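You operate a simulated robot arm through the tools that you are given. There is no shell and no other tool.

You run a simulated robot arm. Do the job below in one go: nothing can be reset, and whatever is moved stays where it is left.

JOB
Stop feed belt, granulator, table and extraction, then switch the control off.
Fine: in that order; wait while the display says a machine runs empty, and for STOPPED before the control switch.

Only the result counts: the job must be done as asked and must still hold three seconds after the hand-in. Knocking over, shifting, dropping, spilling or breaking anything else fails it.

ROBOT AND FRAMES
A 6-joint arm with a fingered hand, fixed in place. Base frame: the origin is on the floor under the middle of its stand, x ahead of it, y to its left, z up. Units: mm, rad, N and s.
It reaches about 1034 mm from its shoulder. Its first joint turns from -2.897 to 2.897 rad. Payload 5 kg.
The tool frame sits at the grasp point between the pads (the TCP): z along the fingers, y along the line on which they close. The tips reach 37 mm beyond it. The gripper opens to 124 mm; its body begins 43 mm behind the TCP. The gripper is a hand of 3 fingers: y runs from the thumb to the fingers, the wrist lies at [-21, -125, -215] in the tool frame.
Orientation is that of the tool frame in the base frame, as a unit quaternion [x, y, z, w]. With the fingers straight down and the wrist toward the robot, the tool's x, y and z point along [0, 1, 0], [1, 0, 0] and [0, 0, -1] of the base frame.

CONTROLS
- The arm moves only by the tool apply_moves. Its argument "deltas" is a list of rows, each a list of 6 numbers: the shift along the tool's x, y, z in units of 30 mm (1.0 is 30 mm), then the turn, a rotation vector about the tool's x, y, z in units of 6 degrees (1.0 is 6 degrees). In form: [[x, y, z, ax, ay, az], ...]. A call has 1 to 20 rows; each row shifts and turns the commanded pose from where the row before left it, along the tool's axes as they then stand. A call with a number of a shift or a turn outside -1 to 1 is refused whole. Rows are played at 5 a second. More than 50 mm and 0.15 rad between two rows, and nothing of the call is played. A pose out of reach is approached as far as the arm can. The call stops where the force on the tool passes 40 N (or 10 N more than at its start, if that is more) or the arm is blocked; 0.2 s more then pass. In this call time passes only in rows, and 0.2 s behind the last. It gives the time, the measured TCP pose, the force on the tool (base axes), the opening and the grip force at its end, in the units of the frame above (readings bear some noise), with the torque about the TCP (base axes, N m) and any sound that the robot's microphone picked up.
- Cameras (640 x 400 px; columns grow to the right, rows downward): "scene" is fixed at [399, -650.1, 1854.4]; the picture's right is [1.00, 0.02, 0.00], its down [0.01, -0.38, -0.92] and it looks along [-0.02, 0.92, -0.38] (base axes); focal length 354 px, centre (320, 200). "wrist" rides on the gripper at [72, -104, -154] in the tool frame; the picture's right is [-0.83, 0.26, -0.49], its down [-0.51, -0.72, 0.47] and it looks along [-0.23, 0.64, 0.73] (tool axes); focal length 243 px, centre (320, 200). There is no depth. A picture from a camera that has moved, and an enlarged one, comes with that camera's place and axes in the base frame and with its lens.
- capture(camera): a new picture of that camera. The clock stands still meanwhile.
- move_fingers(index, middle, thumb_bend, thumb_turn): sets how far each is bent, from 0 (flat) to 1 (curled in); at 0.3 the hand is open as for a grip, at 0.7 the pads meet at the TCP. One left out holds its place. A second passes; each finger stops where it meets its share of the squeeze, and holds until it gets a number again. It is the only way to open and close the hand. It gives what a move gives, with no picture; readings hold the bend of each and the force on the fingers (four entries, about 0 where the hand has none), thumb and palm. thumb_turn goes from beside the hand (0) to across from the fingers (1), as for a grip.
- enlarge(camera, box): a new picture of the part [left, top, right, bottom] of that camera's present view, enlarged. The clock stands still meanwhile.
- close_job(): hands the job in; it is judged then, once.

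Places have to be worked out from the pictures, the camera data and where the tool is seen. Open the gripper and draw the arm clear of the work before you hand the job in, unless the task says otherwise.

The tools are called after "Emit:" as name(argument=value, ...) on one line, values as JSON. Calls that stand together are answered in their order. apply_moves: Moves the arm, as the interface text tells. Its arguments: {"type":"object","properties":{"deltas":{"type":"array"}},"required":["deltas"]} The other tools are called the same way: move_fingers (index, middle, thumb_bend, thumb_turn) moves the fingers one by one; capture (camera) takes a picture; enlarge (camera, box) takes an enlarged picture of a part of a camera's view; close_job () hands the job in.

At the start:

```text
clock: 0.0
tcp_pos: [269.6, 694.7, 1593.5]
ee_rot: [0.707, 0.707, -0.002, 0.001]
wrist_force: [-0.8, -0.1, 0.3]
wrist_torque: [0.01, 0.01, -0.02]
grip_width: 123.4
grasp_force: 0.1
shape: jaw
bend: [0.3, 0.3, 0.3, 0.98]
finger forces: [0.0, 0.0, 0.1, 0.0, 0.1, 0.0]
```

scene: 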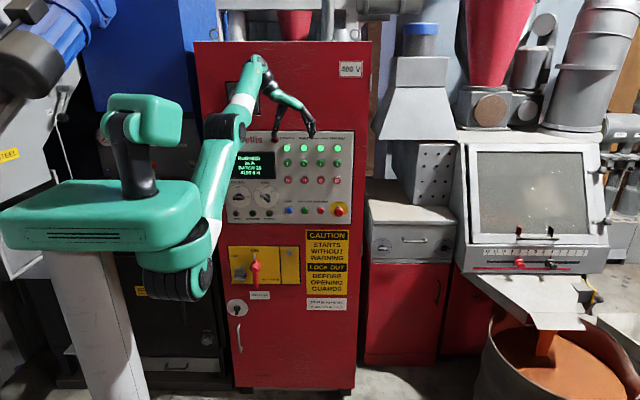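
wrist: 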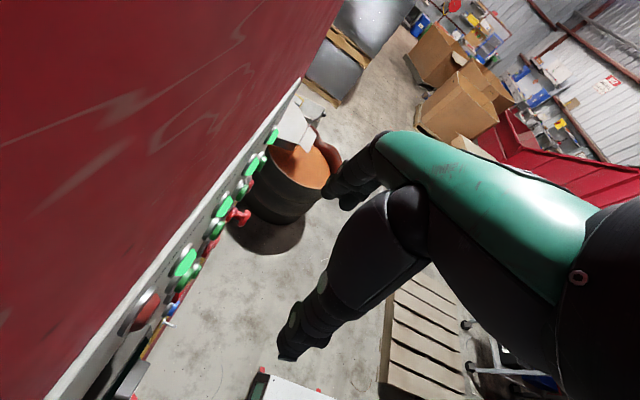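

The scene shows a red control cabinet with a panel of green and red buttons, a display, and a lockout switch. I'll enlarge the panel to read the labels.

Emit:
enlarge(camera="scene", box=[220, 120, 360, 230])

Emit:
enlarge(camera="scene", box=[225, 130, 295, 180])

Emit:
enlarge(camera="scene", box=[270, 125, 350, 220])

Emit:
enlarge(camera="scene", box=[220, 235, 360, 325])

```text
3.64 times, centred on (290, 175) of scene
camera zoom: at [399.0, -650.1, 1854.4], right [1.0, 0.02, 0.0], down [0.01, -0.38, -0.92], along [-0.02, 0.92, -0.38], focal length 1288 px, centre (429, 291)
```

zoom: 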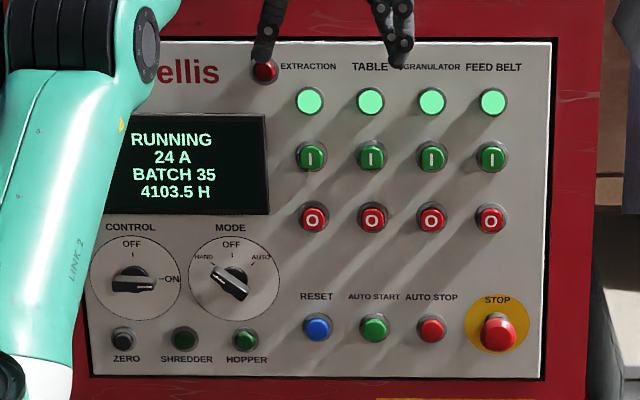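

```text
8.00 times, centred on (260, 155) of scene
camera zoom: at [399.0, -650.1, 1854.4], right [1.0, 0.02, 0.0], down [0.01, -0.38, -0.92], along [-0.02, 0.92, -0.38], focal length 2834 px, centre (800, 560)
```

zoom: 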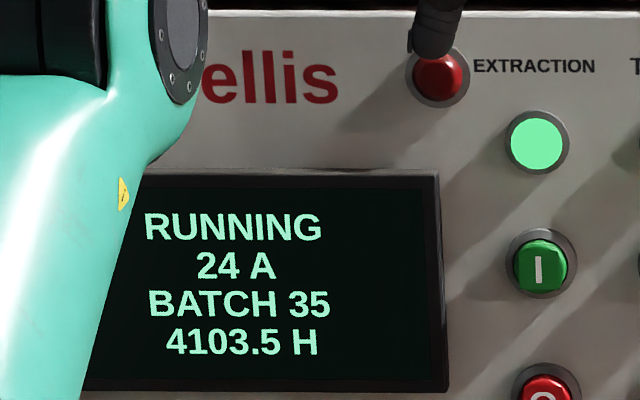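

```text
4.21 times, centred on (310, 172) of scene
camera zoom: at [399.0, -650.1, 1854.4], right [1.0, 0.02, 0.0], down [0.01, -0.38, -0.92], along [-0.02, 0.92, -0.38], focal length 1492 px, centre (362, 316)
```

zoom: 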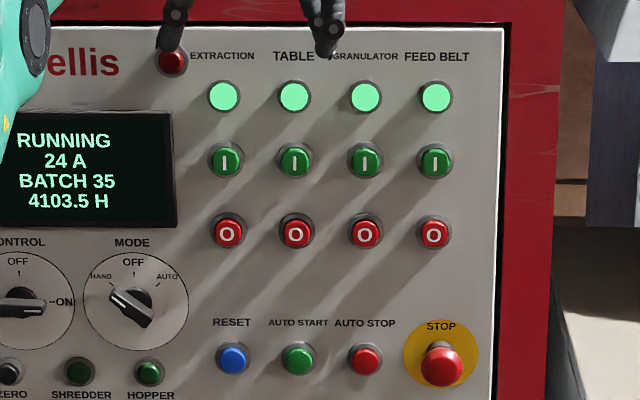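

```text
4.44 times, centred on (290, 280) of scene
camera zoom: at [399.0, -650.1, 1854.4], right [1.0, 0.02, 0.0], down [0.01, -0.38, -0.92], along [-0.02, 0.92, -0.38], focal length 1575 px, centre (453, -156)
```

zoom: 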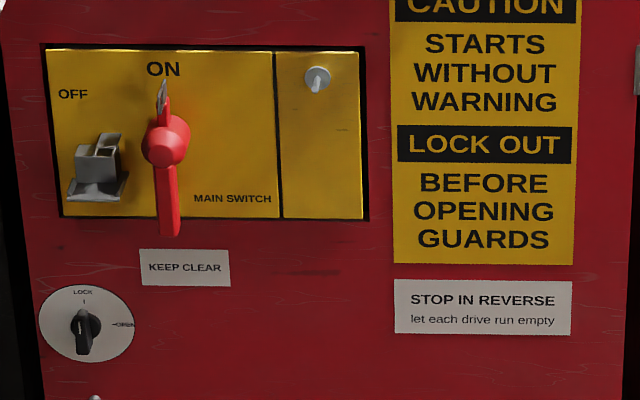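

The display reads RUNNING, mode is HAND, and the four red O buttons are labelled (left to right) Extraction, Table, Granulator, Feed belt; the control switch points to ON. Next I look at the wrist view and the hand in more detail to find the depth of the panel.

Emit:
enlarge(camera="wrist", box=[60, 60, 380, 400])

Emit:
enlarge(camera="scene", box=[80, 40, 340, 300])

Emit:
enlarge(camera="scene", box=[230, 50, 330, 150])

```text
1.18 times, centred on (220, 230) of wrist
camera zoom: at [165.6, 768.8, 1746.5], right [0.26, -0.83, 0.49], down [-0.72, -0.51, -0.47], along [0.64, -0.23, -0.73], focal length 285 px, centre (438, 165)
```

zoom: 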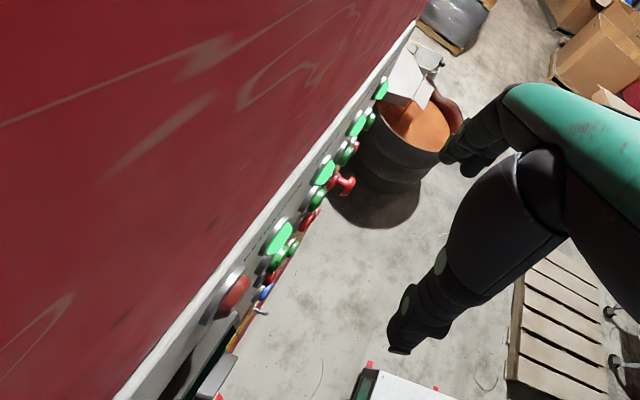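

```text
1.54 times, centred on (210, 170) of scene
camera zoom: at [399.0, -650.1, 1854.4], right [1.0, 0.02, 0.0], down [0.01, -0.38, -0.92], along [-0.02, 0.92, -0.38], focal length 545 px, centre (489, 246)
```

zoom: 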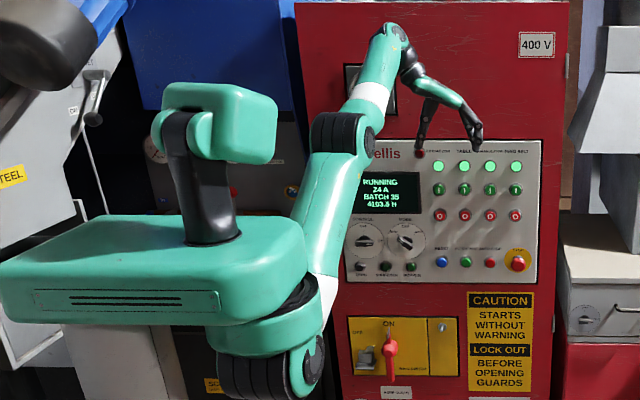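

```text
4.00 times, centred on (280, 100) of scene
camera zoom: at [399.0, -650.1, 1854.4], right [1.0, 0.02, 0.0], down [0.01, -0.38, -0.92], along [-0.02, 0.92, -0.38], focal length 1417 px, centre (480, 600)
```

zoom: 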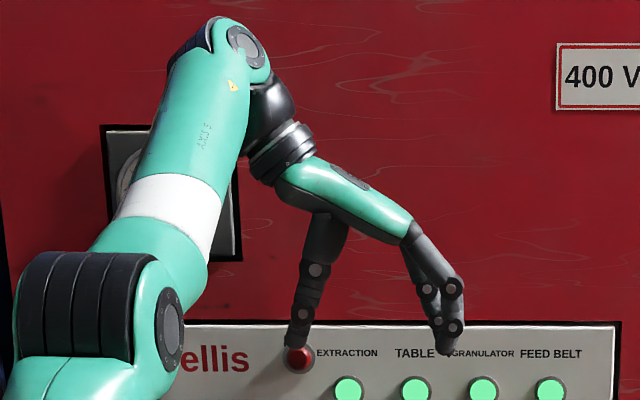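

Triangulating the lamps from both views puts the panel front near y≈795, with red O buttons at about z≈1355 and x≈230/300/371/440; the control knob is near x≈11, z≈1275. I first draw the hand back from the panel along −y (tool −x) by 90 mm.

Emit:
apply_moves(deltas=[[-1, 0, 0, 0, 0, 0], [-1, 0, 0, 0, 0, 0], [-1, 0, 0, 0, 0, 0]])

```text
clock: 0.8
tcp_pos: [269.5, 695.3, 1592.9]
ee_rot: [0.707, 0.707, -0.002, 0.001]
wrist_force: [0.0, 0.1, -0.6]
wrist_torque: [0.0, 0.03, 0.0]
grip_width: 123.7
grasp_force: 0.1
shape: jaw
bend: [0.3, 0.3, 0.3, 0.98]
finger forces: [0.1, 0.0, 0.0, 0.1, 0.0, 0.1]
out of reach, approached as far as the arm can: row 1, 2, 3
```

Moving straight back was reported out of reach and the arm stayed put, so a joint limit must be near. I test a small downward move (still about 100 mm clear of the panel) to see which directions are free.

Emit:
apply_moves(deltas=[[0, 0, 0.5, 0, 0, 0]])

Emit:
apply_moves(deltas=[[-0.2, 0, 0, 0, 0, 0]])

Emit:
apply_moves(deltas=[[0, 0, 0, 0, 0.5, 0]])

```text
clock: 1.2
tcp_pos: [268.8, 701.1, 1581.7]
ee_rot: [0.708, 0.706, -0.003, 0.001]
wrist_force: [0.0, -0.1, -0.7]
wrist_torque: [0.01, 0.0, -0.03]
grip_width: 123.7
grasp_force: 0.0
shape: jaw
bend: [0.3, 0.3, 0.3, 0.98]
finger forces: [0.0, 0.1, 0.0, 0.1, 0.0, 0.0]
out of reach, approached as far as the arm can: row 1
```

```text
clock: 1.6
tcp_pos: [268.5, 698.5, 1585.4]
ee_rot: [0.708, 0.707, -0.001, 0.002]
wrist_force: [1.0, 0.3, 0.0]
wrist_torque: [0.01, 0.0, -0.01]
grip_width: 123.5
grasp_force: 0.1
shape: jaw
bend: [0.3, 0.3, 0.3, 0.98]
finger forces: [0.0, 0.0, 0.0, 0.0, 0.0, 0.0]
out of reach, approached as far as the arm can: row 1
```

```text
clock: 2.0
tcp_pos: [269.1, 699.5, 1585.2]
ee_rot: [0.708, 0.706, -0.002, 0.002]
wrist_force: [0.2, -0.3, 0.2]
wrist_torque: [0.02, -0.01, -0.02]
grip_width: 123.6
grasp_force: 0.2
shape: jaw
bend: [0.3, 0.3, 0.3, 0.98]
finger forces: [0.1, 0.0, 0.0, 0.0, 0.0, 0.1]
out of reach, approached as far as the arm can: row 1
```

The blocked direction seems to be toward the shoulder (−y, −z), while the tangential one is free. I test sideways (+x) and upward moves to understand the limit.

Emit:
apply_moves(deltas=[[0, 1, 0, 0, 0, 0], [0, 1, 0, 0, 0, 0]])

Emit:
apply_moves(deltas=[[0, 0, -1, 0, 0, 0], [0, 0, -1, 0, 0, 0]])

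Emit:
apply_moves(deltas=[[-1, 0, 0, 0, 0, 0]])

Emit:
capture(camera="scene")

```text
clock: 2.6
tcp_pos: [329.8, 694.4, 1583.8]
ee_rot: [0.708, 0.706, -0.003, 0.002]
wrist_force: [0.2, -0.2, 0.0]
wrist_torque: [-0.04, -0.01, -0.02]
grip_width: 123.6
grasp_force: 0.0
shape: jaw
bend: [0.3, 0.3, 0.3, 0.98]
finger forces: [0.0, 0.1, 0.0, 0.0, 0.1, 0.0]
out of reach, approached as far as the arm can: row 2
```

```text
clock: 3.2
tcp_pos: [325.6, 686.2, 1596.9]
ee_rot: [0.708, 0.707, -0.003, 0.002]
wrist_force: [0.6, 1.0, -0.1]
wrist_torque: [-0.04, -0.02, 0.02]
grip_width: 123.9
grasp_force: 0.1
shape: jaw
bend: [0.3, 0.3, 0.3, 0.98]
finger forces: [0.0, 0.1, 0.1, 0.1, 0.0, 0.1]
out of reach, approached as far as the arm can: row 1, 2
```

```text
clock: 3.6
tcp_pos: [325.4, 685.9, 1597.1]
ee_rot: [0.708, 0.706, -0.003, 0.001]
wrist_force: [0.0, -0.1, 0.0]
wrist_torque: [0.03, 0.02, 0.02]
grip_width: 123.5
grasp_force: 0.1
shape: jaw
bend: [0.3, 0.3, 0.3, 0.98]
finger forces: [0.0, 0.0, 0.0, 0.0, 0.0, 0.0]
out of reach, approached as far as the arm can: row 1
```

```text
taken
```

scene: 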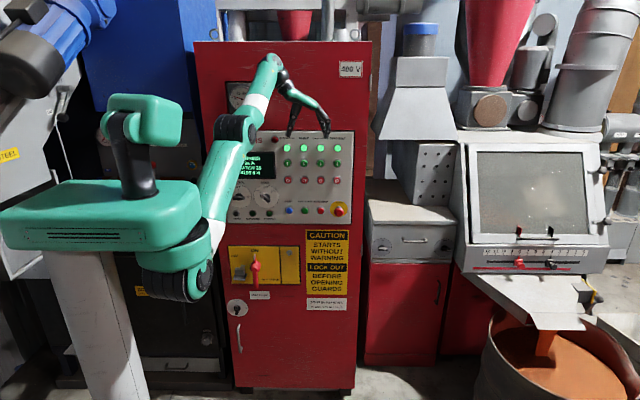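

Up and back are both only partly followed, so I look closely at the arm's present configuration to understand which joint is limiting.

Emit:
enlarge(camera="scene", box=[120, 40, 340, 310])

Emit:
enlarge(camera="scene", box=[0, 80, 260, 400])

Emit:
capture(camera="wrist")

```text
1.48 times, centred on (230, 175) of scene
camera zoom: at [399.0, -650.1, 1854.4], right [1.0, 0.02, 0.0], down [0.01, -0.38, -0.92], along [-0.02, 0.92, -0.38], focal length 525 px, centre (453, 237)
```

zoom: 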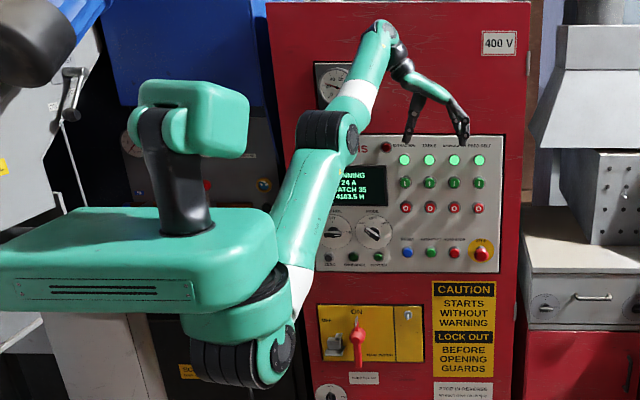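

```text
1.25 times, centred on (130, 240) of scene
camera zoom: at [399.0, -650.1, 1854.4], right [1.0, 0.02, 0.0], down [0.01, -0.38, -0.92], along [-0.02, 0.92, -0.38], focal length 443 px, centre (558, 150)
```

zoom: 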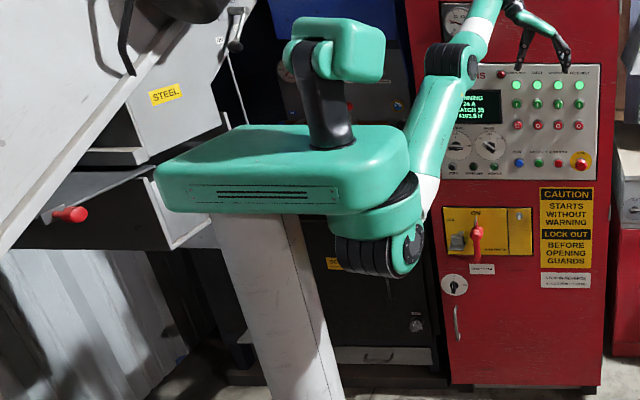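

```text
taken
camera wrist: at [222.1, 759.4, 1750.5], right [0.26, -0.83, 0.5], down [-0.72, -0.51, -0.47], along [0.64, -0.24, -0.73], focal length 243 px, centre (320, 200)
```

wrist: 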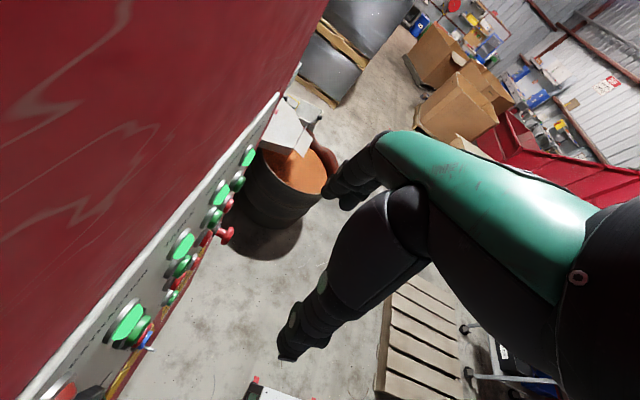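

The arm looks nearly straight with the wrist bend at its limit (the hand folded back past 90° to the forearm), so turning the hand toward the panel should free it. I try yawing the hand gradually toward +y (negative about tool z) with a small forward shift; there is still about 80 mm clearance to the panel.

Emit:
apply_moves(deltas=[[0.2, 0, 0.2, 0, 0, -1], [0.2, 0, 0.2, 0, 0, -1]])

```text
clock: 4.2
tcp_pos: [325.7, 697.2, 1593.4]
ee_rot: [0.671, 0.742, -0.004, 0.001]
wrist_force: [-0.1, -0.8, -0.6]
wrist_torque: [0.0, 0.02, -0.02]
grip_width: 123.6
grasp_force: 0.1
shape: jaw
bend: [0.3, 0.3, 0.3, 0.98]
finger forces: [0.1, 0.1, 0.0, 0.0, 0.0, 0.1]
out of reach, approached as far as the arm can: row 1, 2
```

The yaw followed partly (about 6°), confirming the idea. I continue yawing with a bit more forward/down shift so the wrist itself stays put.

Emit:
apply_moves(deltas=[[0.4, 0, 0.3, 0, 0, -1], [0.4, 0, 0.3, 0, 0, -1]])

Emit:
apply_moves(deltas=[[0, 0, 0, 0, 0, -1]])

```text
clock: 4.8
tcp_pos: [322.4, 727.9, 1579.8]
ee_rot: [0.59, 0.807, -0.006, 0.001]
wrist_force: [-0.6, 0.5, 0.3]
wrist_torque: [-0.01, -0.02, -0.01]
grip_width: 123.8
grasp_force: 0.1
shape: jaw
bend: [0.3, 0.3, 0.3, 0.98]
finger forces: [0.1, 0.1, 0.0, 0.0, 0.0, 0.1]
out of reach, approached as far as the arm can: row 1, 2
```

```text
clock: 5.2
tcp_pos: [323.7, 731.2, 1581.3]
ee_rot: [0.568, 0.823, -0.006, 0.003]
wrist_force: [0.3, 0.4, -1.1]
wrist_torque: [0.01, -0.03, -0.01]
grip_width: 123.8
grasp_force: 0.0
shape: jaw
bend: [0.3, 0.3, 0.3, 0.98]
finger forces: [0.1, 0.1, 0.0, 0.0, 0.1, 0.1]
out of reach, approached as far as the arm can: row 1
```

Yaw is now about 21° with TCP y≈731. I check the view and try pulling back a bit along −y now that the wrist bend is eased.

Emit:
apply_moves(deltas=[[-0.5, -0.2, 0, 0, 0, 0], [-0.5, -0.2, 0, 0, 0, 0]])

Emit:
enlarge(camera="scene", box=[180, 40, 360, 200])

Emit:
capture(camera="wrist")

```text
clock: 5.8
tcp_pos: [323.2, 731.4, 1582.8]
ee_rot: [0.569, 0.822, -0.007, 0.002]
wrist_force: [0.3, -1.1, 0.3]
wrist_torque: [0.01, 0.0, 0.02]
grip_width: 123.8
grasp_force: 0.0
shape: jaw
bend: [0.3, 0.3, 0.3, 0.98]
finger forces: [0.0, 0.0, 0.0, 0.1, 0.0, 0.0]
out of reach, approached as far as the arm can: row 1, 2
```

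```text
2.50 times, centred on (270, 120) of scene
camera zoom: at [399.0, -650.1, 1854.4], right [1.0, 0.02, 0.0], down [0.01, -0.38, -0.92], along [-0.02, 0.92, -0.38], focal length 886 px, centre (445, 400)
```

zoom: 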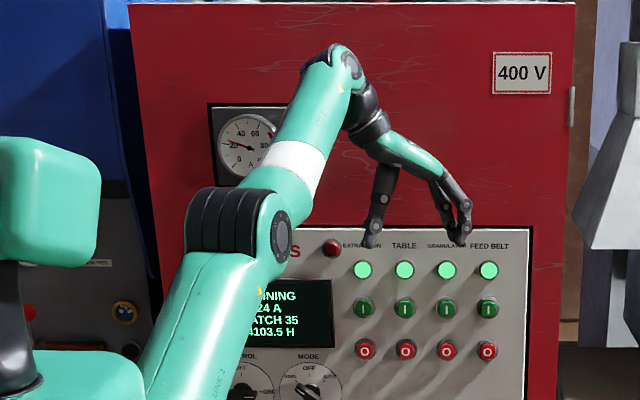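

```text
taken
camera wrist: at [201.7, 764.6, 1735.9], right [0.54, -0.68, 0.5], down [-0.5, -0.74, -0.46], along [0.68, 0.0, -0.74], focal length 243 px, centre (320, 200)
```

wrist: 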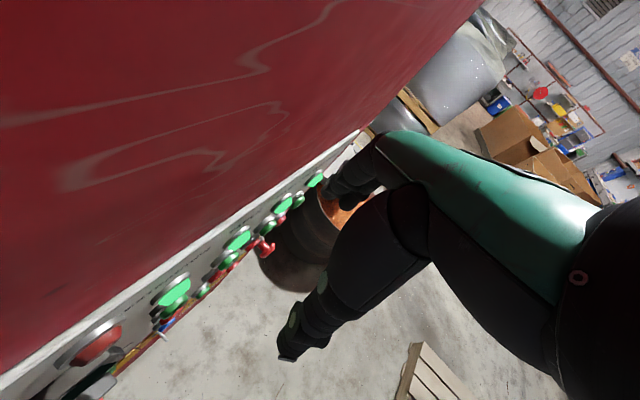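

The wrist has stayed at a constant ~790 mm from the shoulder (at about [115, 0, 1415]), i.e. the arm is fully stretched and stuck at the straight-elbow singularity. I try a pitch rotation about the wrist (fingers swinging away from the panel) to make the elbow bend.

Emit:
apply_moves(deltas=[[-0.8, 0, 0, 0, -1, 0], [-0.8, 0, 0, 0, -1, 0]])

```text
clock: 6.4
tcp_pos: [338.8, 688.1, 1585.8]
ee_rot: [0.565, 0.818, -0.067, 0.087]
wrist_force: [-0.8, -0.1, -0.4]
wrist_torque: [-0.01, -0.02, 0.02]
grip_width: 123.6
grasp_force: 0.2
shape: jaw
bend: [0.3, 0.3, 0.3, 0.98]
finger forces: [0.1, 0.0, 0.0, 0.0, 0.0, 0.1]
```

That pose was fully reached. Now I try small inward moves (away from the panel and down).

Emit:
apply_moves(deltas=[[-0.3, 0, 0.2, 0, 0, 0], [-0.3, 0, 0.2, 0, 0, 0], [-0.3, 0, 0.2, 0, 0, 0]])

```text
clock: 7.2
tcp_pos: [338.8, 687.4, 1584.9]
ee_rot: [0.564, 0.818, -0.067, 0.087]
wrist_force: [-0.7, -0.6, -0.6]
wrist_torque: [-0.01, 0.03, 0.0]
grip_width: 124.1
grasp_force: 0.0
shape: jaw
bend: [0.3, 0.3, 0.3, 0.98]
finger forces: [0.0, 0.1, 0.1, 0.1, 0.1, 0.1]
out of reach, approached as far as the arm can: row 1, 2, 3
```

Inward is still refused. I test whether the outward direction (toward the panel and up, small) is free, to tell a fold limit from a stretch limit.

Emit:
apply_moves(deltas=[[0.4, 0, -0.3, 0, 0, 0]])

Emit:
apply_moves(deltas=[[0.4, 0, -0.3, 0, 0, 0]])

```text
clock: 7.6
tcp_pos: [331.8, 691.4, 1584.9]
ee_rot: [0.565, 0.818, -0.066, 0.086]
wrist_force: [0.3, -1.1, -1.4]
wrist_torque: [-0.02, 0.04, 0.0]
grip_width: 123.8
grasp_force: 0.0
shape: jaw
bend: [0.3, 0.3, 0.3, 0.98]
finger forces: [0.0, 0.0, 0.0, 0.0, 0.0, 0.0]
out of reach, approached as far as the arm can: row 1
```

```text
clock: 8.0
tcp_pos: [326.3, 692.9, 1586.3]
ee_rot: [0.564, 0.819, -0.066, 0.087]
wrist_force: [0.4, -0.5, 0.0]
wrist_torque: [0.01, -0.01, 0.01]
grip_width: 123.7
grasp_force: 0.1
shape: jaw
bend: [0.3, 0.3, 0.3, 0.98]
finger forces: [0.0, 0.0, 0.0, 0.1, 0.0, 0.0]
out of reach, approached as far as the arm can: row 1
```

Both in and out are blocked, so it's the straight-elbow singularity. I keep pitching the hand back about the wrist (which makes the elbow bend upward) while nudging the wrist inward a little each row.

Emit:
apply_moves(deltas=[[-0.78, -0.02, 0.03, 0, -1, 0], [-0.78, -0.02, 0.03, 0, -1, 0], [-0.78, -0.03, 0.03, 0, -1, 0]])

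```text
clock: 8.8
tcp_pos: [349.6, 627.7, 1606.3]
ee_rot: [0.547, 0.794, -0.155, 0.214]
wrist_force: [0.6, 0.0, 0.3]
wrist_torque: [-0.02, -0.04, 0.03]
grip_width: 123.8
grasp_force: 0.1
shape: jaw
bend: [0.3, 0.3, 0.3, 0.98]
finger forces: [0.0, 0.0, 0.1, 0.0, 0.0, 0.1]
```

Reached fully again. I now try small purely inward steps from here.

Emit:
apply_moves(deltas=[[-0.04, -0.04, 0.08, 0, 0, 0], [-0.04, -0.04, 0.08, 0, 0, 0], [-0.08, -0.08, 0.16, 0, 0, 0], [-0.08, -0.08, 0.16, 0, 0, 0]])

```text
clock: 9.8
tcp_pos: [350.3, 627.9, 1606.2]
ee_rot: [0.548, 0.794, -0.154, 0.214]
wrist_force: [0.3, 0.1, -0.2]
wrist_torque: [0.01, 0.03, -0.01]
grip_width: 123.9
grasp_force: 0.0
shape: jaw
bend: [0.3, 0.3, 0.3, 0.98]
finger forces: [0.1, 0.0, 0.0, 0.1, 0.1, 0.1]
out of reach, approached as far as the arm can: row 2, 3, 4
```

Still stuck. I look at the arm shape again to judge which way the elbow is bent.

Emit:
enlarge(camera="scene", box=[140, 20, 360, 310])

Emit:
capture(camera="wrist")

```text
1.38 times, centred on (250, 165) of scene
camera zoom: at [399.0, -650.1, 1854.4], right [1.0, 0.02, 0.0], down [0.01, -0.38, -0.92], along [-0.02, 0.92, -0.38], focal length 489 px, centre (417, 248)
```

zoom: 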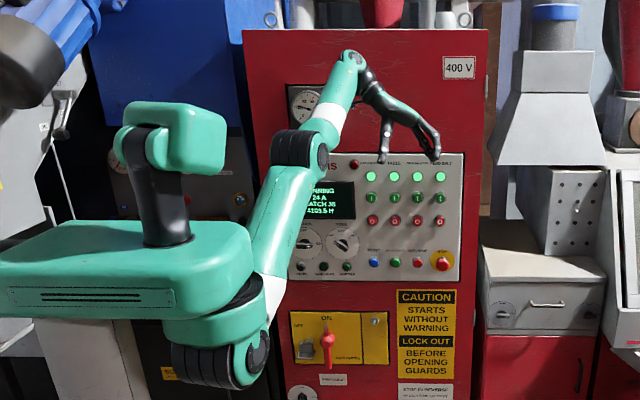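

```text
taken
camera wrist: at [204.1, 723.5, 1702.0], right [0.42, -0.34, 0.84], down [-0.44, -0.89, -0.14], along [0.8, -0.31, -0.52], focal length 243 px, centre (320, 200)
```

wrist: 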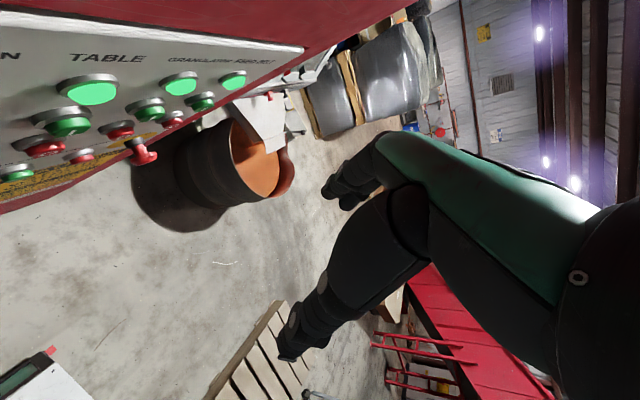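

The hand is now tilted back by about 30°. I rotate it forward again about the wrist (the other bending sense for the elbow), then try inward steps.

Emit:
apply_moves(deltas=[[0.74, -0.01, 0.02, 0, 1, 0], [0.73, -0.02, 0.03, 0, 1, 0], [0.72, -0.03, 0.04, 0, 1, 0]])

Emit:
apply_moves(deltas=[[-0.06, -0.04, 0.06, 0, 0, 0], [-0.06, -0.04, 0.06, 0, 0, 0], [-0.12, -0.08, 0.12, 0, 0, 0], [-0.12, -0.08, 0.12, 0, 0, 0]])

```text
clock: 10.6
tcp_pos: [333.4, 678.3, 1584.9]
ee_rot: [0.564, 0.814, -0.084, 0.109]
wrist_force: [-0.2, 0.6, 0.4]
wrist_torque: [0.03, -0.01, -0.01]
grip_width: 123.6
grasp_force: 0.1
shape: jaw
bend: [0.3, 0.3, 0.3, 0.98]
finger forces: [0.1, 0.1, 0.0, 0.0, 0.0, 0.0]
out of reach, approached as far as the arm can: row 2, 3
```

```text
clock: 11.6
tcp_pos: [333.5, 679.0, 1584.3]
ee_rot: [0.564, 0.814, -0.083, 0.11]
wrist_force: [0.7, 0.8, -0.7]
wrist_torque: [0.03, -0.02, 0.01]
grip_width: 123.9
grasp_force: 0.0
shape: jaw
bend: [0.3, 0.3, 0.3, 0.98]
finger forces: [0.0, 0.1, 0.0, 0.0, 0.0, 0.0]
out of reach, approached as far as the arm can: row 2, 3, 4
```

Inward remains refused even by 3 mm. I test a clean outward radial motion of up to 30 mm (TCP y would reach only ~705, well clear of the panel).

Emit:
apply_moves(deltas=[[0.12, 0.08, -0.137, 0, 0, 0], [0.12, 0.08, -0.137, 0, 0, 0], [0.12, 0.08, -0.137, 0, 0, 0], [0.12, 0.08, -0.137, 0, 0, 0], [0.12, 0.08, -0.137, 0, 0, 0]])

```text
clock: 12.8
tcp_pos: [332.6, 681.0, 1585.0]
ee_rot: [0.564, 0.815, -0.083, 0.109]
wrist_force: [0.8, -0.2, 0.3]
wrist_torque: [0.0, -0.01, -0.02]
grip_width: 123.8
grasp_force: 0.0
shape: jaw
bend: [0.3, 0.3, 0.3, 0.98]
finger forces: [0.0, 0.0, 0.0, 0.0, 0.0, 0.0]
out of reach, approached as far as the arm can: row 1, 2, 3, 4, 5
```

Radially the arm is locked both ways, but tangential moves work. I check whether moving up along the reach sphere is free, to tell whether a shoulder limit is involved.

Emit:
apply_moves(deltas=[[-0.26, -0.1, -0.29, 0, 0, 0], [-0.26, -0.1, -0.29, 0, 0, 0], [-0.26, -0.1, -0.29, 0, 0, 0], [-0.26, -0.1, -0.29, 0, 0, 0]])

```text
clock: 13.8
tcp_pos: [329.5, 656.8, 1627.2]
ee_rot: [0.564, 0.815, -0.082, 0.108]
wrist_force: [-0.6, -1.2, 0.2]
wrist_torque: [0.02, 0.01, 0.02]
grip_width: 124.0
grasp_force: 0.0
shape: jaw
bend: [0.3, 0.3, 0.3, 0.98]
finger forces: [0.1, 0.1, 0.0, 0.0, 0.0, 0.0]
```

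Tangential up is free, so no shoulder limit: it's the elbow at exactly straight. I command a larger accumulated inward pull (120 mm in 8 rows) so the solver has a strong reason to fold the elbow; the space behind is clear.

Emit:
apply_moves(deltas=[[-0.3, -0.2, 0.34, 0, 0, 0], [-0.3, -0.2, 0.34, 0, 0, 0], [-0.3, -0.2, 0.34, 0, 0, 0], [-0.3, -0.2, 0.34, 0, 0, 0], [-0.3, -0.2, 0.34, 0, 0, 0], [-0.3, -0.2, 0.34, 0, 0, 0], [-0.3, -0.2, 0.34, 0, 0, 0], [-0.3, -0.2, 0.34, 0, 0, 0]])

```text
clock: 15.6
tcp_pos: [328.6, 657.1, 1626.3]
ee_rot: [0.563, 0.815, -0.083, 0.109]
wrist_force: [0.9, -0.3, 0.0]
wrist_torque: [0.01, 0.01, -0.02]
grip_width: 123.8
grasp_force: 0.1
shape: jaw
bend: [0.3, 0.3, 0.3, 0.98]
finger forces: [0.0, 0.1, 0.0, 0.1, 0.1, 0.0]
out of reach, approached as far as the arm can: row 1, 2, 3, 4, 5, 6, 7, 8
```

Still stuck. I'll pitch the hand back further about the fixed wrist so the wrist joint runs to its stop and the elbow is forced to take part.

Emit:
apply_moves(deltas=[[-0.755, 0, 0.037, 0, -1, 0], [-0.755, 0, 0.037, 0, -1, 0], [-0.755, 0, 0.037, 0, -1, 0], [-0.755, 0, 0.037, 0, -1, 0], [-0.755, 0, 0.037, 0, -1, 0], [-0.755, 0, 0.037, 0, -1, 0]])

Emit:
enlarge(camera="scene", box=[180, 20, 360, 160])

```text
clock: 17.0
tcp_pos: [375.6, 553.9, 1701.1]
ee_rot: [0.522, 0.76, -0.201, 0.332]
wrist_force: [0.0, 0.9, -0.2]
wrist_torque: [-0.03, 0.0, -0.01]
grip_width: 123.7
grasp_force: 0.1
shape: jaw
bend: [0.3, 0.3, 0.3, 0.98]
finger forces: [0.1, 0.0, 0.1, 0.0, 0.1, 0.0]
out of reach, approached as far as the arm can: row 3, 4, 5, 6
```

```text
2.86 times, centred on (270, 90) of scene
camera zoom: at [399.0, -650.1, 1854.4], right [1.0, 0.02, 0.0], down [0.01, -0.38, -0.92], along [-0.02, 0.92, -0.38], focal length 1012 px, centre (463, 514)
```

zoom: 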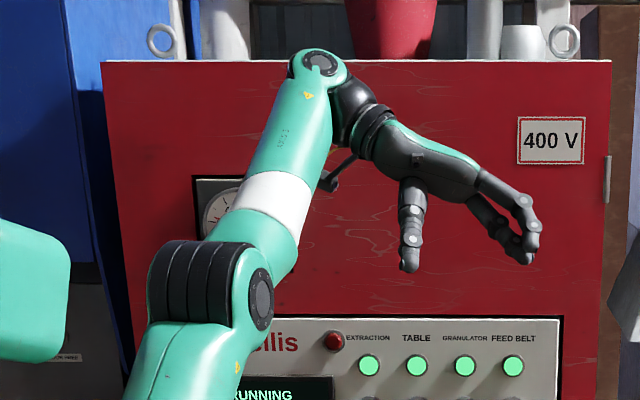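

The wrist joint reached its stop but the elbow still refused to bend upward, so the elbow stop lies on that side; it must be folded the other way (elbow down). I rotate the hand forward again while raising the wrist along the reach sphere (gaining clearance from the cabinet) with a slight outward pull, to bring the elbow across straight.

Emit:
apply_moves(deltas=[[0.13, -0.13, -0.32, 0, 1, 0], [0.16, -0.13, -0.39, 0, 1, 0], [0.2, -0.13, -0.45, 0, 1, 0], [0.24, -0.13, -0.52, 0, 1, 0], [0.29, -0.13, -0.58, 0, 1, 0], [0.34, -0.13, -0.64, 0, 1, 0]])

```text
clock: 18.4
tcp_pos: [338.2, 608.7, 1699.0]
ee_rot: [0.559, 0.817, -0.072, 0.125]
wrist_force: [-0.2, -0.4, 0.6]
wrist_torque: [0.02, 0.03, 0.01]
grip_width: 123.7
grasp_force: 0.0
shape: jaw
bend: [0.3, 0.3, 0.3, 0.98]
finger forces: [0.1, 0.0, 0.0, 0.0, 0.0, 0.0]
out of reach, approached as far as the arm can: row 1, 2, 3, 4, 5, 6
```

Wrist is now higher (about [202, 600, 1909]). I continue pitching forward and begin pulling inward with growing steps to make the elbow fold downward.

Emit:
apply_moves(deltas=[[0.75, 0, -0.12, 0, 1, 0], [0.72, -0.03, -0.06, 0, 1, 0], [0.65, -0.08, 0.05, 0, 1, 0], [0.56, -0.16, 0.2, 0, 1, 0]])

```text
clock: 19.4
tcp_pos: [302.4, 685.6, 1682.6]
ee_rot: [0.562, 0.824, 0.046, -0.047]
wrist_force: [-0.1, 0.3, -0.6]
wrist_torque: [0.02, -0.04, 0.0]
grip_width: 123.5
grasp_force: 0.0
shape: jaw
bend: [0.3, 0.3, 0.3, 0.98]
finger forces: [0.1, 0.0, 0.1, 0.0, 0.0, 0.0]
```

All rows were reached: the wrist moved in to ~775 mm, so the elbow is now folding. I continue inward and down, away from the panel.

Emit:
apply_moves(deltas=[[-0.5, -0.19, 0.27, 0, 0, 0], [-0.5, -0.19, 0.27, 0, 0, 0], [-0.5, -0.19, 0.27, 0, 0, 0], [-0.5, -0.19, 0.27, 0, 0, 0], [-0.5, -0.19, 0.27, 0, 0, 0], [-0.5, -0.19, 0.27, 0, 0, 0]])

Emit:
capture(camera="scene")

```text
clock: 20.8
tcp_pos: [315.6, 683.9, 1675.1]
ee_rot: [0.561, 0.825, 0.044, -0.046]
wrist_force: [0.6, -0.2, -0.7]
wrist_torque: [-0.02, 0.0, 0.06]
grip_width: 123.7
grasp_force: 0.2
shape: jaw
bend: [0.3, 0.3, 0.3, 0.98]
finger forces: [0.0, 0.0, 0.1, 0.0, 0.1, 0.0]
out of reach, approached as far as the arm can: row 1, 2, 3, 4, 5, 6
```

```text
taken
```

scene: 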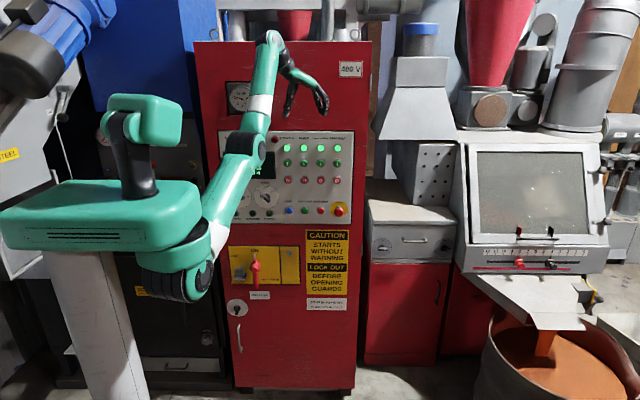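

The elbow has visibly dropped (folding elbow-down); now the wrist bend is the limiting factor again. I swing the arm to the right along its sphere (+x, slightly −y), which gains clearance from the cabinet and relieves the wrist.

Emit:
apply_moves(deltas=[[-0.7, 0.76, -0.07, 0, 0, 0], [-0.7, 0.76, -0.07, 0, 0, 0], [-0.7, 0.76, -0.07, 0, 0, 0], [-0.7, 0.76, -0.07, 0, 0, 0], [-0.7, 0.76, -0.07, 0, 0, 0]])

```text
clock: 22.0
tcp_pos: [457.8, 627.2, 1672.2]
ee_rot: [0.561, 0.825, 0.046, -0.047]
wrist_force: [-0.6, 0.7, 0.4]
wrist_torque: [-0.02, 0.02, 0.02]
grip_width: 123.9
grasp_force: 0.0
shape: jaw
bend: [0.3, 0.3, 0.3, 0.98]
finger forces: [0.0, 0.1, 0.1, 0.0, 0.1, 0.0]
```

Reached fully, with the wrist now ~757 mm from the shoulder. I now pitch the fingers forward (toward the panel direction) with TCP held, in several rows.

Emit:
apply_moves(deltas=[[0, 0, 0, 0, 1, 0], [0, 0, 0, 0, 1, 0], [0, 0, 0, 0, 1, 0], [0, 0, 0, 0, 1, 0]])

```text
clock: 23.0
tcp_pos: [459.7, 628.9, 1675.3]
ee_rot: [0.539, 0.797, 0.162, -0.217]
wrist_force: [-0.8, -0.6, 0.1]
wrist_torque: [0.01, 0.0, 0.01]
grip_width: 123.6
grasp_force: 0.1
shape: jaw
bend: [0.3, 0.3, 0.3, 0.98]
finger forces: [0.0, 0.0, 0.0, 0.0, 0.0, 0.0]
```

All reached. I continue pitching forward while lowering the TCP by ~20 mm per row.

Emit:
apply_moves(deltas=[[-0.35, 0, 0.57, 0, 1, 0], [-0.41, 0, 0.53, 0, 1, 0], [-0.46, 0, 0.48, 0, 1, 0], [-0.51, 0, 0.43, 0, 1, 0], [-0.55, 0, 0.38, 0, 1, 0]])

Emit:
capture(camera="scene")

```text
clock: 24.2
tcp_pos: [464.6, 628.9, 1577.0]
ee_rot: [0.479, 0.713, 0.296, -0.417]
wrist_force: [-0.8, 0.2, 0.6]
wrist_torque: [-0.01, 0.01, 0.02]
grip_width: 124.0
grasp_force: 0.1
shape: jaw
bend: [0.3, 0.3, 0.3, 0.98]
finger forces: [0.0, 0.1, 0.0, 0.1, 0.0, 0.0]
```

```text
taken
```

scene: 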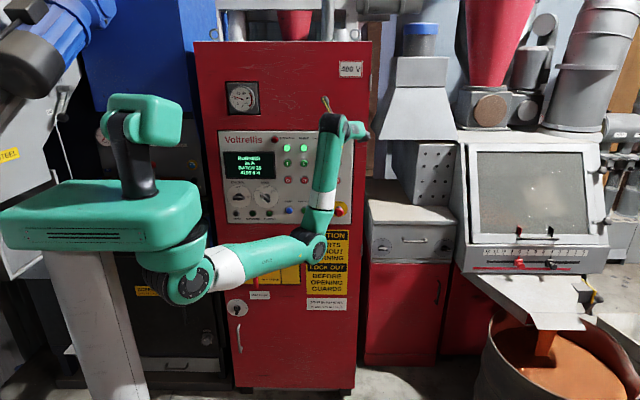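

The arm is now nicely folded elbow-down and the panel is visible. I finish pitching the fingers to horizontal while lowering further, then undo the 21° yaw so the fingers point straight at the panel.

Emit:
apply_moves(deltas=[[-0.73, 0, 0.4, 0, 1, 0], [-0.77, 0, 0.32, 0, 1, 0], [-0.8, 0, 0.235, 0, 1, 0], [-0.82, 0, 0.15, 0, 1, 0], [-0.83, 0, 0.06, 0, 0.73, 0]])

Emit:
apply_moves(deltas=[[0, 0, 0, -1, 0, 0], [0, 0, 0, -1, 0, 0], [0, 0, 0, -1, 0, 0], [0, 0, 0, -0.5, 0, 0]])

Emit:
capture(camera="scene")

Emit:
capture(camera="wrist")

```text
clock: 25.4
tcp_pos: [466.9, 628.2, 1450.4]
ee_rot: [0.392, 0.59, 0.404, -0.579]
wrist_force: [-0.5, 0.0, 0.6]
wrist_torque: [0.03, 0.05, 0.01]
grip_width: 124.0
grasp_force: 0.1
shape: jaw
bend: [0.3, 0.3, 0.3, 0.98]
finger forces: [0.0, 0.1, 0.1, 0.1, 0.0, 0.1]
```

```text
clock: 26.4
tcp_pos: [465.5, 627.6, 1450.4]
ee_rot: [0.492, 0.507, 0.504, -0.497]
wrist_force: [0.7, 0.3, -0.2]
wrist_torque: [0.01, 0.01, -0.02]
grip_width: 123.7
grasp_force: 0.0
shape: jaw
bend: [0.3, 0.3, 0.3, 0.98]
finger forces: [0.0, 0.1, 0.0, 0.1, 0.1, 0.1]
```

```text
taken
```

scene: 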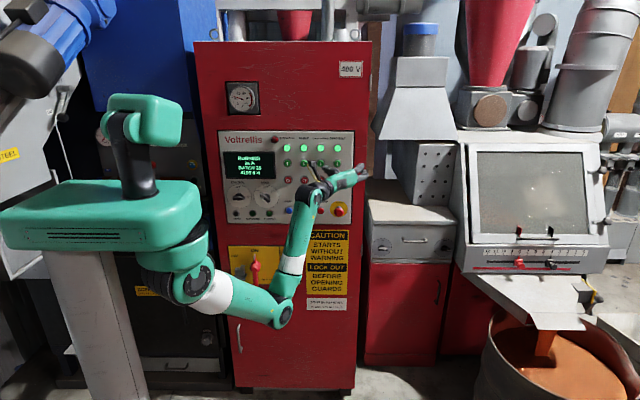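

```text
taken
camera wrist: at [360.7, 474.1, 1519.8], right [0.28, -0.49, -0.83], down [-0.71, 0.47, -0.52], along [0.64, 0.74, -0.21], focal length 243 px, centre (320, 200)
```

wrist: 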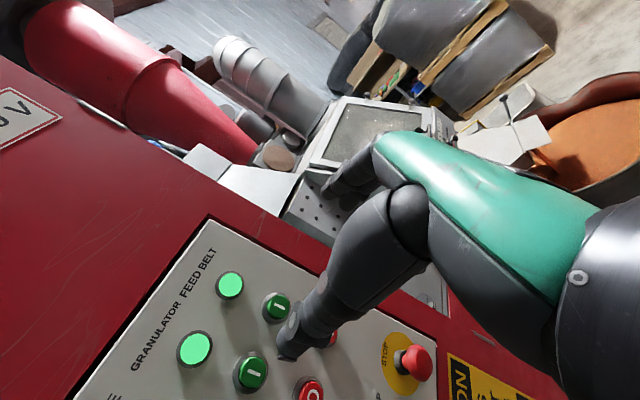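

The fingers now point at the panel with TCP at [466, 628, 1450]. I curl the middle finger, and leave the index extended as the pressing finger, then curl the thumb.

Emit:
move_fingers(middle=1, index=0.25)

Emit:
capture(camera="wrist")

Emit:
move_fingers(thumb_bend=0.9)

Emit:
capture(camera="wrist")

Emit:
enlarge(camera="scene", box=[270, 120, 400, 230])

```text
clock: 27.4
tcp_pos: [464.4, 628.3, 1451.4]
ee_rot: [0.492, 0.507, 0.504, -0.497]
wrist_force: [-0.5, 0.0, -0.4]
wrist_torque: [0.02, 0.0, -0.02]
grip_width: 137.5
grasp_force: 0.1
shape: fingers
bend: [0.25, 1.0, 0.3, 0.98]
finger forces: [0.0, 0.0, 0.1, 0.1, 0.1, 0.1]
```

```text
taken
camera wrist: at [360.8, 474.1, 1519.9], right [0.28, -0.49, -0.83], down [-0.71, 0.47, -0.52], along [0.64, 0.74, -0.21], focal length 243 px, centre (320, 200)
```

wrist: 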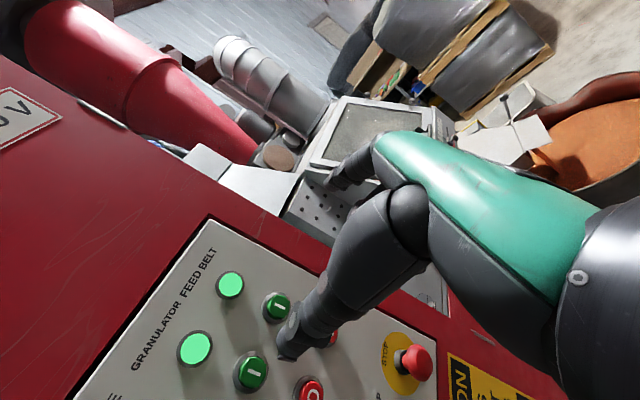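

```text
clock: 28.4
tcp_pos: [466.0, 629.0, 1450.7]
ee_rot: [0.491, 0.507, 0.505, -0.497]
wrist_force: [-0.6, 0.3, -0.6]
wrist_torque: [0.04, 0.04, 0.0]
grip_width: 40.2
grasp_force: 0.0
shape: fingers
bend: [0.25, 1.0, 0.9, 0.98]
finger forces: [0.0, 0.0, 0.1, 0.0, 0.1, 0.0]
```

```text
taken
camera wrist: at [360.8, 474.1, 1519.8], right [0.28, -0.49, -0.83], down [-0.71, 0.47, -0.52], along [0.64, 0.74, -0.21], focal length 243 px, centre (320, 200)
```

wrist: 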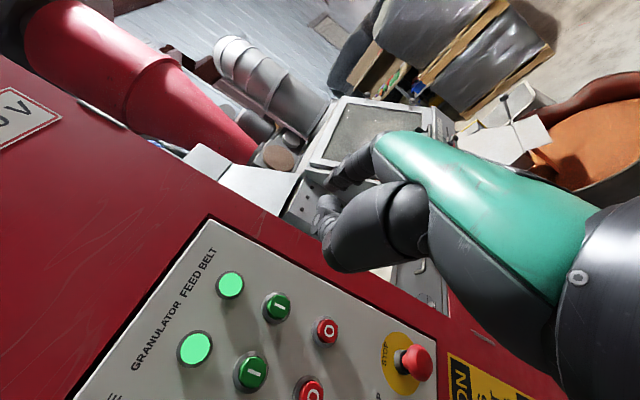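

```text
3.64 times, centred on (335, 175) of scene
camera zoom: at [399.0, -650.1, 1854.4], right [1.0, 0.02, 0.0], down [0.01, -0.38, -0.92], along [-0.02, 0.92, -0.38], focal length 1288 px, centre (266, 291)
```

zoom: 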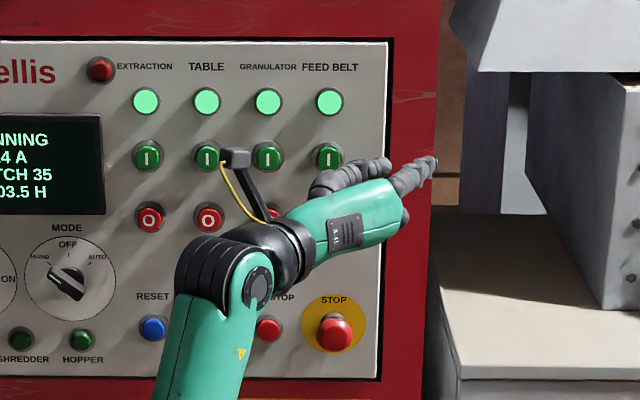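

The index tip is poorly visible from both cameras, while the thumb was clearly seen against the panel. I'll use the thumb as the pressing digit: curl index and middle fully and re-extend the thumb.

Emit:
move_fingers(thumb_bend=0.3)

Emit:
move_fingers(index=1, middle=1)

Emit:
capture(camera="wrist")

Emit:
enlarge(camera="scene", box=[270, 120, 400, 230])

```text
clock: 29.4
tcp_pos: [464.5, 628.2, 1450.9]
ee_rot: [0.492, 0.506, 0.505, -0.497]
wrist_force: [-0.8, 1.0, -0.7]
wrist_torque: [-0.01, 0.05, -0.02]
grip_width: 137.8
grasp_force: 0.0
shape: fingers
bend: [0.25, 1.0, 0.3, 0.98]
finger forces: [0.1, 0.0, 0.0, 0.0, 0.1, 0.0]
```

```text
clock: 30.4
tcp_pos: [464.9, 628.8, 1450.8]
ee_rot: [0.492, 0.507, 0.505, -0.497]
wrist_force: [0.3, -0.6, -0.2]
wrist_torque: [0.02, -0.01, -0.02]
grip_width: 82.7
grasp_force: 0.0
shape: fingers
bend: [1.0, 1.0, 0.3, 0.98]
finger forces: [0.1, 0.1, 0.0, 0.0, 0.0, 0.0]
```

```text
taken
camera wrist: at [360.8, 474.1, 1519.8], right [0.28, -0.49, -0.83], down [-0.71, 0.47, -0.52], along [0.64, 0.74, -0.21], focal length 243 px, centre (320, 200)
```

wrist: 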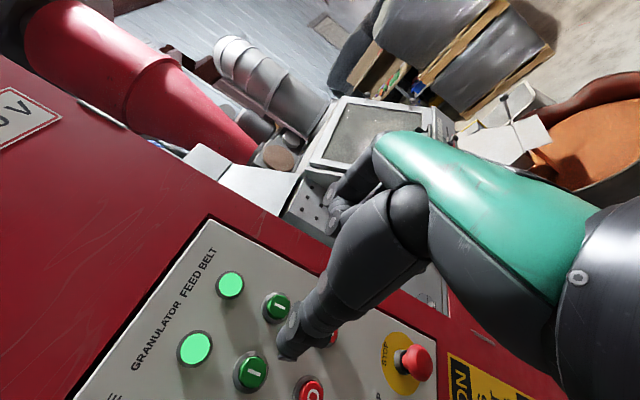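

```text
3.64 times, centred on (335, 175) of scene
camera zoom: at [399.0, -650.1, 1854.4], right [1.0, 0.02, 0.0], down [0.01, -0.38, -0.92], along [-0.02, 0.92, -0.38], focal length 1288 px, centre (266, 291)
```

zoom: 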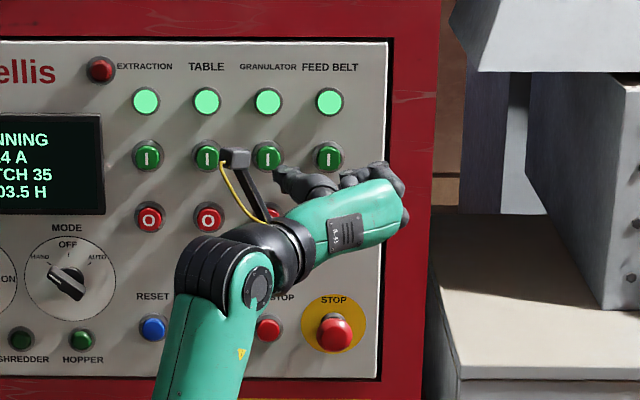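

Thumb tip is at about [384, 668, 1446] (both views agree), i.e. offset (−81, +40, −5) from the TCP. The Feed-belt O is at about [443, 786, 1356]; I move the thumb in front of it, stopping about 55 mm short.

Emit:
apply_moves(deltas=[[-1, 0.66, 0, 0, 0, 0], [-1, 0.66, 0, 0, 0, 0], [-1, 0.66, 0, 0, 0, 0], [0, 0, 1, 0, 0, 0], [0, 0, 1, 0, 0, 0]])

Emit:
capture(camera="wrist")

Emit:
enlarge(camera="scene", box=[270, 120, 400, 230])

```text
clock: 31.6
tcp_pos: [527.0, 688.1, 1360.8]
ee_rot: [0.492, 0.507, 0.504, -0.497]
wrist_force: [0.2, 0.2, 0.3]
wrist_torque: [-0.02, 0.0, 0.03]
grip_width: 82.9
grasp_force: 0.1
shape: fingers
bend: [1.0, 1.0, 0.3, 0.97]
finger forces: [0.1, 0.1, 0.1, 0.0, 0.0, 0.0]
```

```text
taken
camera wrist: at [422.6, 534.4, 1430.1], right [0.28, -0.49, -0.83], down [-0.71, 0.47, -0.52], along [0.64, 0.74, -0.21], focal length 243 px, centre (320, 200)
```

wrist: 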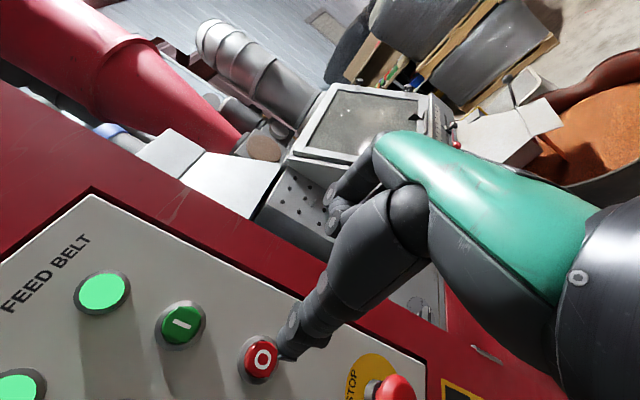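

```text
3.64 times, centred on (335, 175) of scene
camera zoom: at [399.0, -650.1, 1854.4], right [1.0, 0.02, 0.0], down [0.01, -0.38, -0.92], along [-0.02, 0.92, -0.38], focal length 1288 px, centre (266, 291)
```

zoom: 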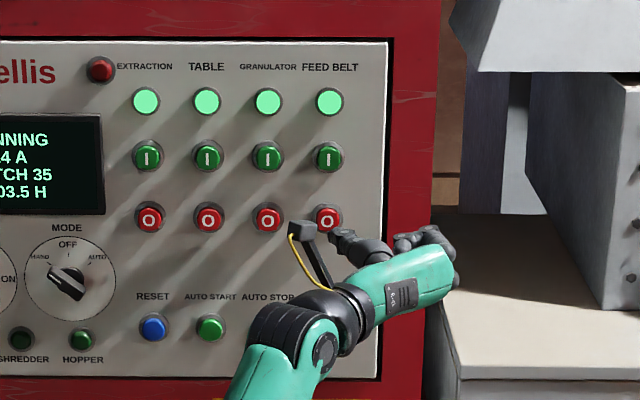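

The thumb tip and the Feed-belt O button line up in both views (within ~4 mm). I advance 45 mm with a slight left/down correction and check.

Emit:
apply_moves(deltas=[[-0.1, -0.07, 1, 0, 0, 0], [0, 0, 0.5, 0, 0, 0]])

Emit:
capture(camera="wrist")

Emit:
enlarge(camera="scene", box=[300, 150, 370, 210])

```text
clock: 32.2
tcp_pos: [523.0, 734.8, 1359.4]
ee_rot: [0.491, 0.507, 0.505, -0.497]
wrist_force: [0.0, -0.3, 0.2]
wrist_torque: [-0.02, 0.01, -0.01]
grip_width: 83.1
grasp_force: 0.2
shape: fingers
bend: [1.0, 1.0, 0.3, 0.97]
finger forces: [0.0, 0.0, 0.0, 0.0, 0.0, 0.0]
```

```text
taken
camera wrist: at [418.9, 580.1, 1428.1], right [0.28, -0.49, -0.83], down [-0.71, 0.47, -0.52], along [0.64, 0.74, -0.21], focal length 243 px, centre (320, 200)
```

wrist: 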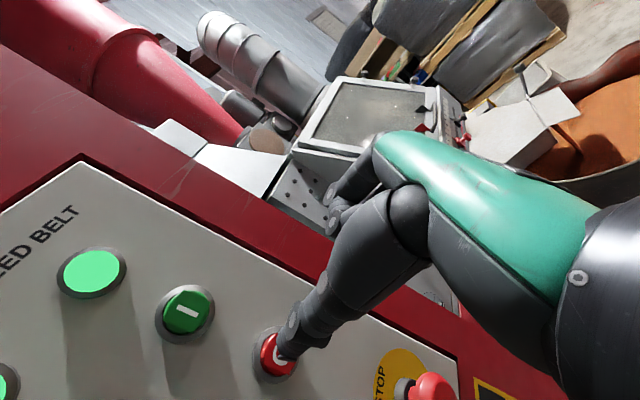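

```text
6.67 times, centred on (335, 180) of scene
camera zoom: at [399.0, -650.1, 1854.4], right [1.0, 0.02, 0.0], down [0.01, -0.38, -0.92], along [-0.02, 0.92, -0.38], focal length 2362 px, centre (220, 333)
```

zoom: 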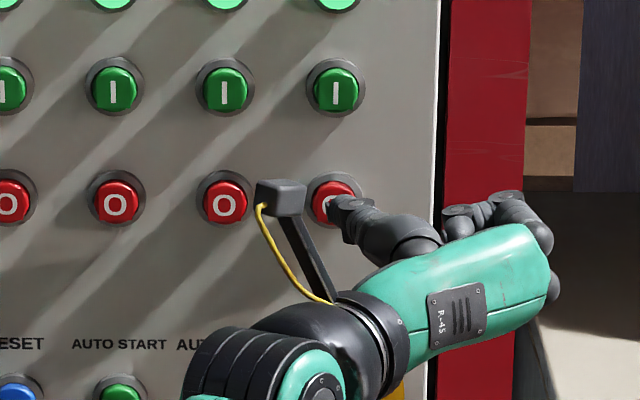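

The thumb tip is right over the Feed-belt O button in both views. I press forward in small rows.

Emit:
apply_moves(deltas=[[0, 0, 0.15, 0, 0, 0], [0, 0, 0.15, 0, 0, 0], [0, 0, 0.1, 0, 0, 0]])

Emit:
enlarge(camera="scene", box=[215, 125, 355, 215])

```text
clock: 33.0
tcp_pos: [523.1, 747.0, 1357.8]
ee_rot: [0.492, 0.506, 0.505, -0.497]
wrist_force: [-0.8, 0.6, -0.1]
wrist_torque: [-0.05, 0.0, 0.0]
grip_width: 83.1
grasp_force: 0.0
shape: fingers
bend: [1.0, 1.0, 0.3, 0.98]
finger forces: [0.0, 0.0, 0.1, 0.0, 0.2, 0.0]
```

```text
4.44 times, centred on (285, 170) of scene
camera zoom: at [399.0, -650.1, 1854.4], right [1.0, 0.02, 0.0], down [0.01, -0.38, -0.92], along [-0.02, 0.92, -0.38], focal length 1575 px, centre (476, 333)
```

zoom: 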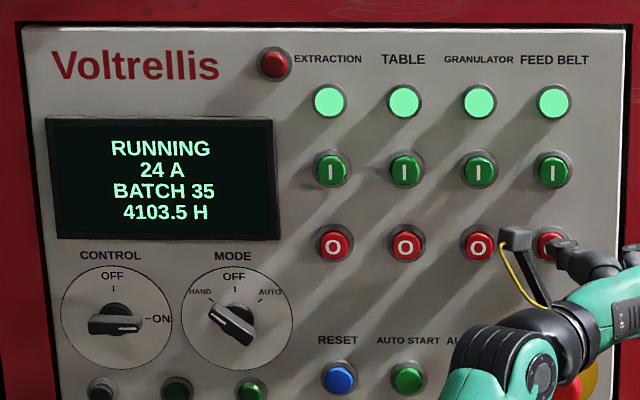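

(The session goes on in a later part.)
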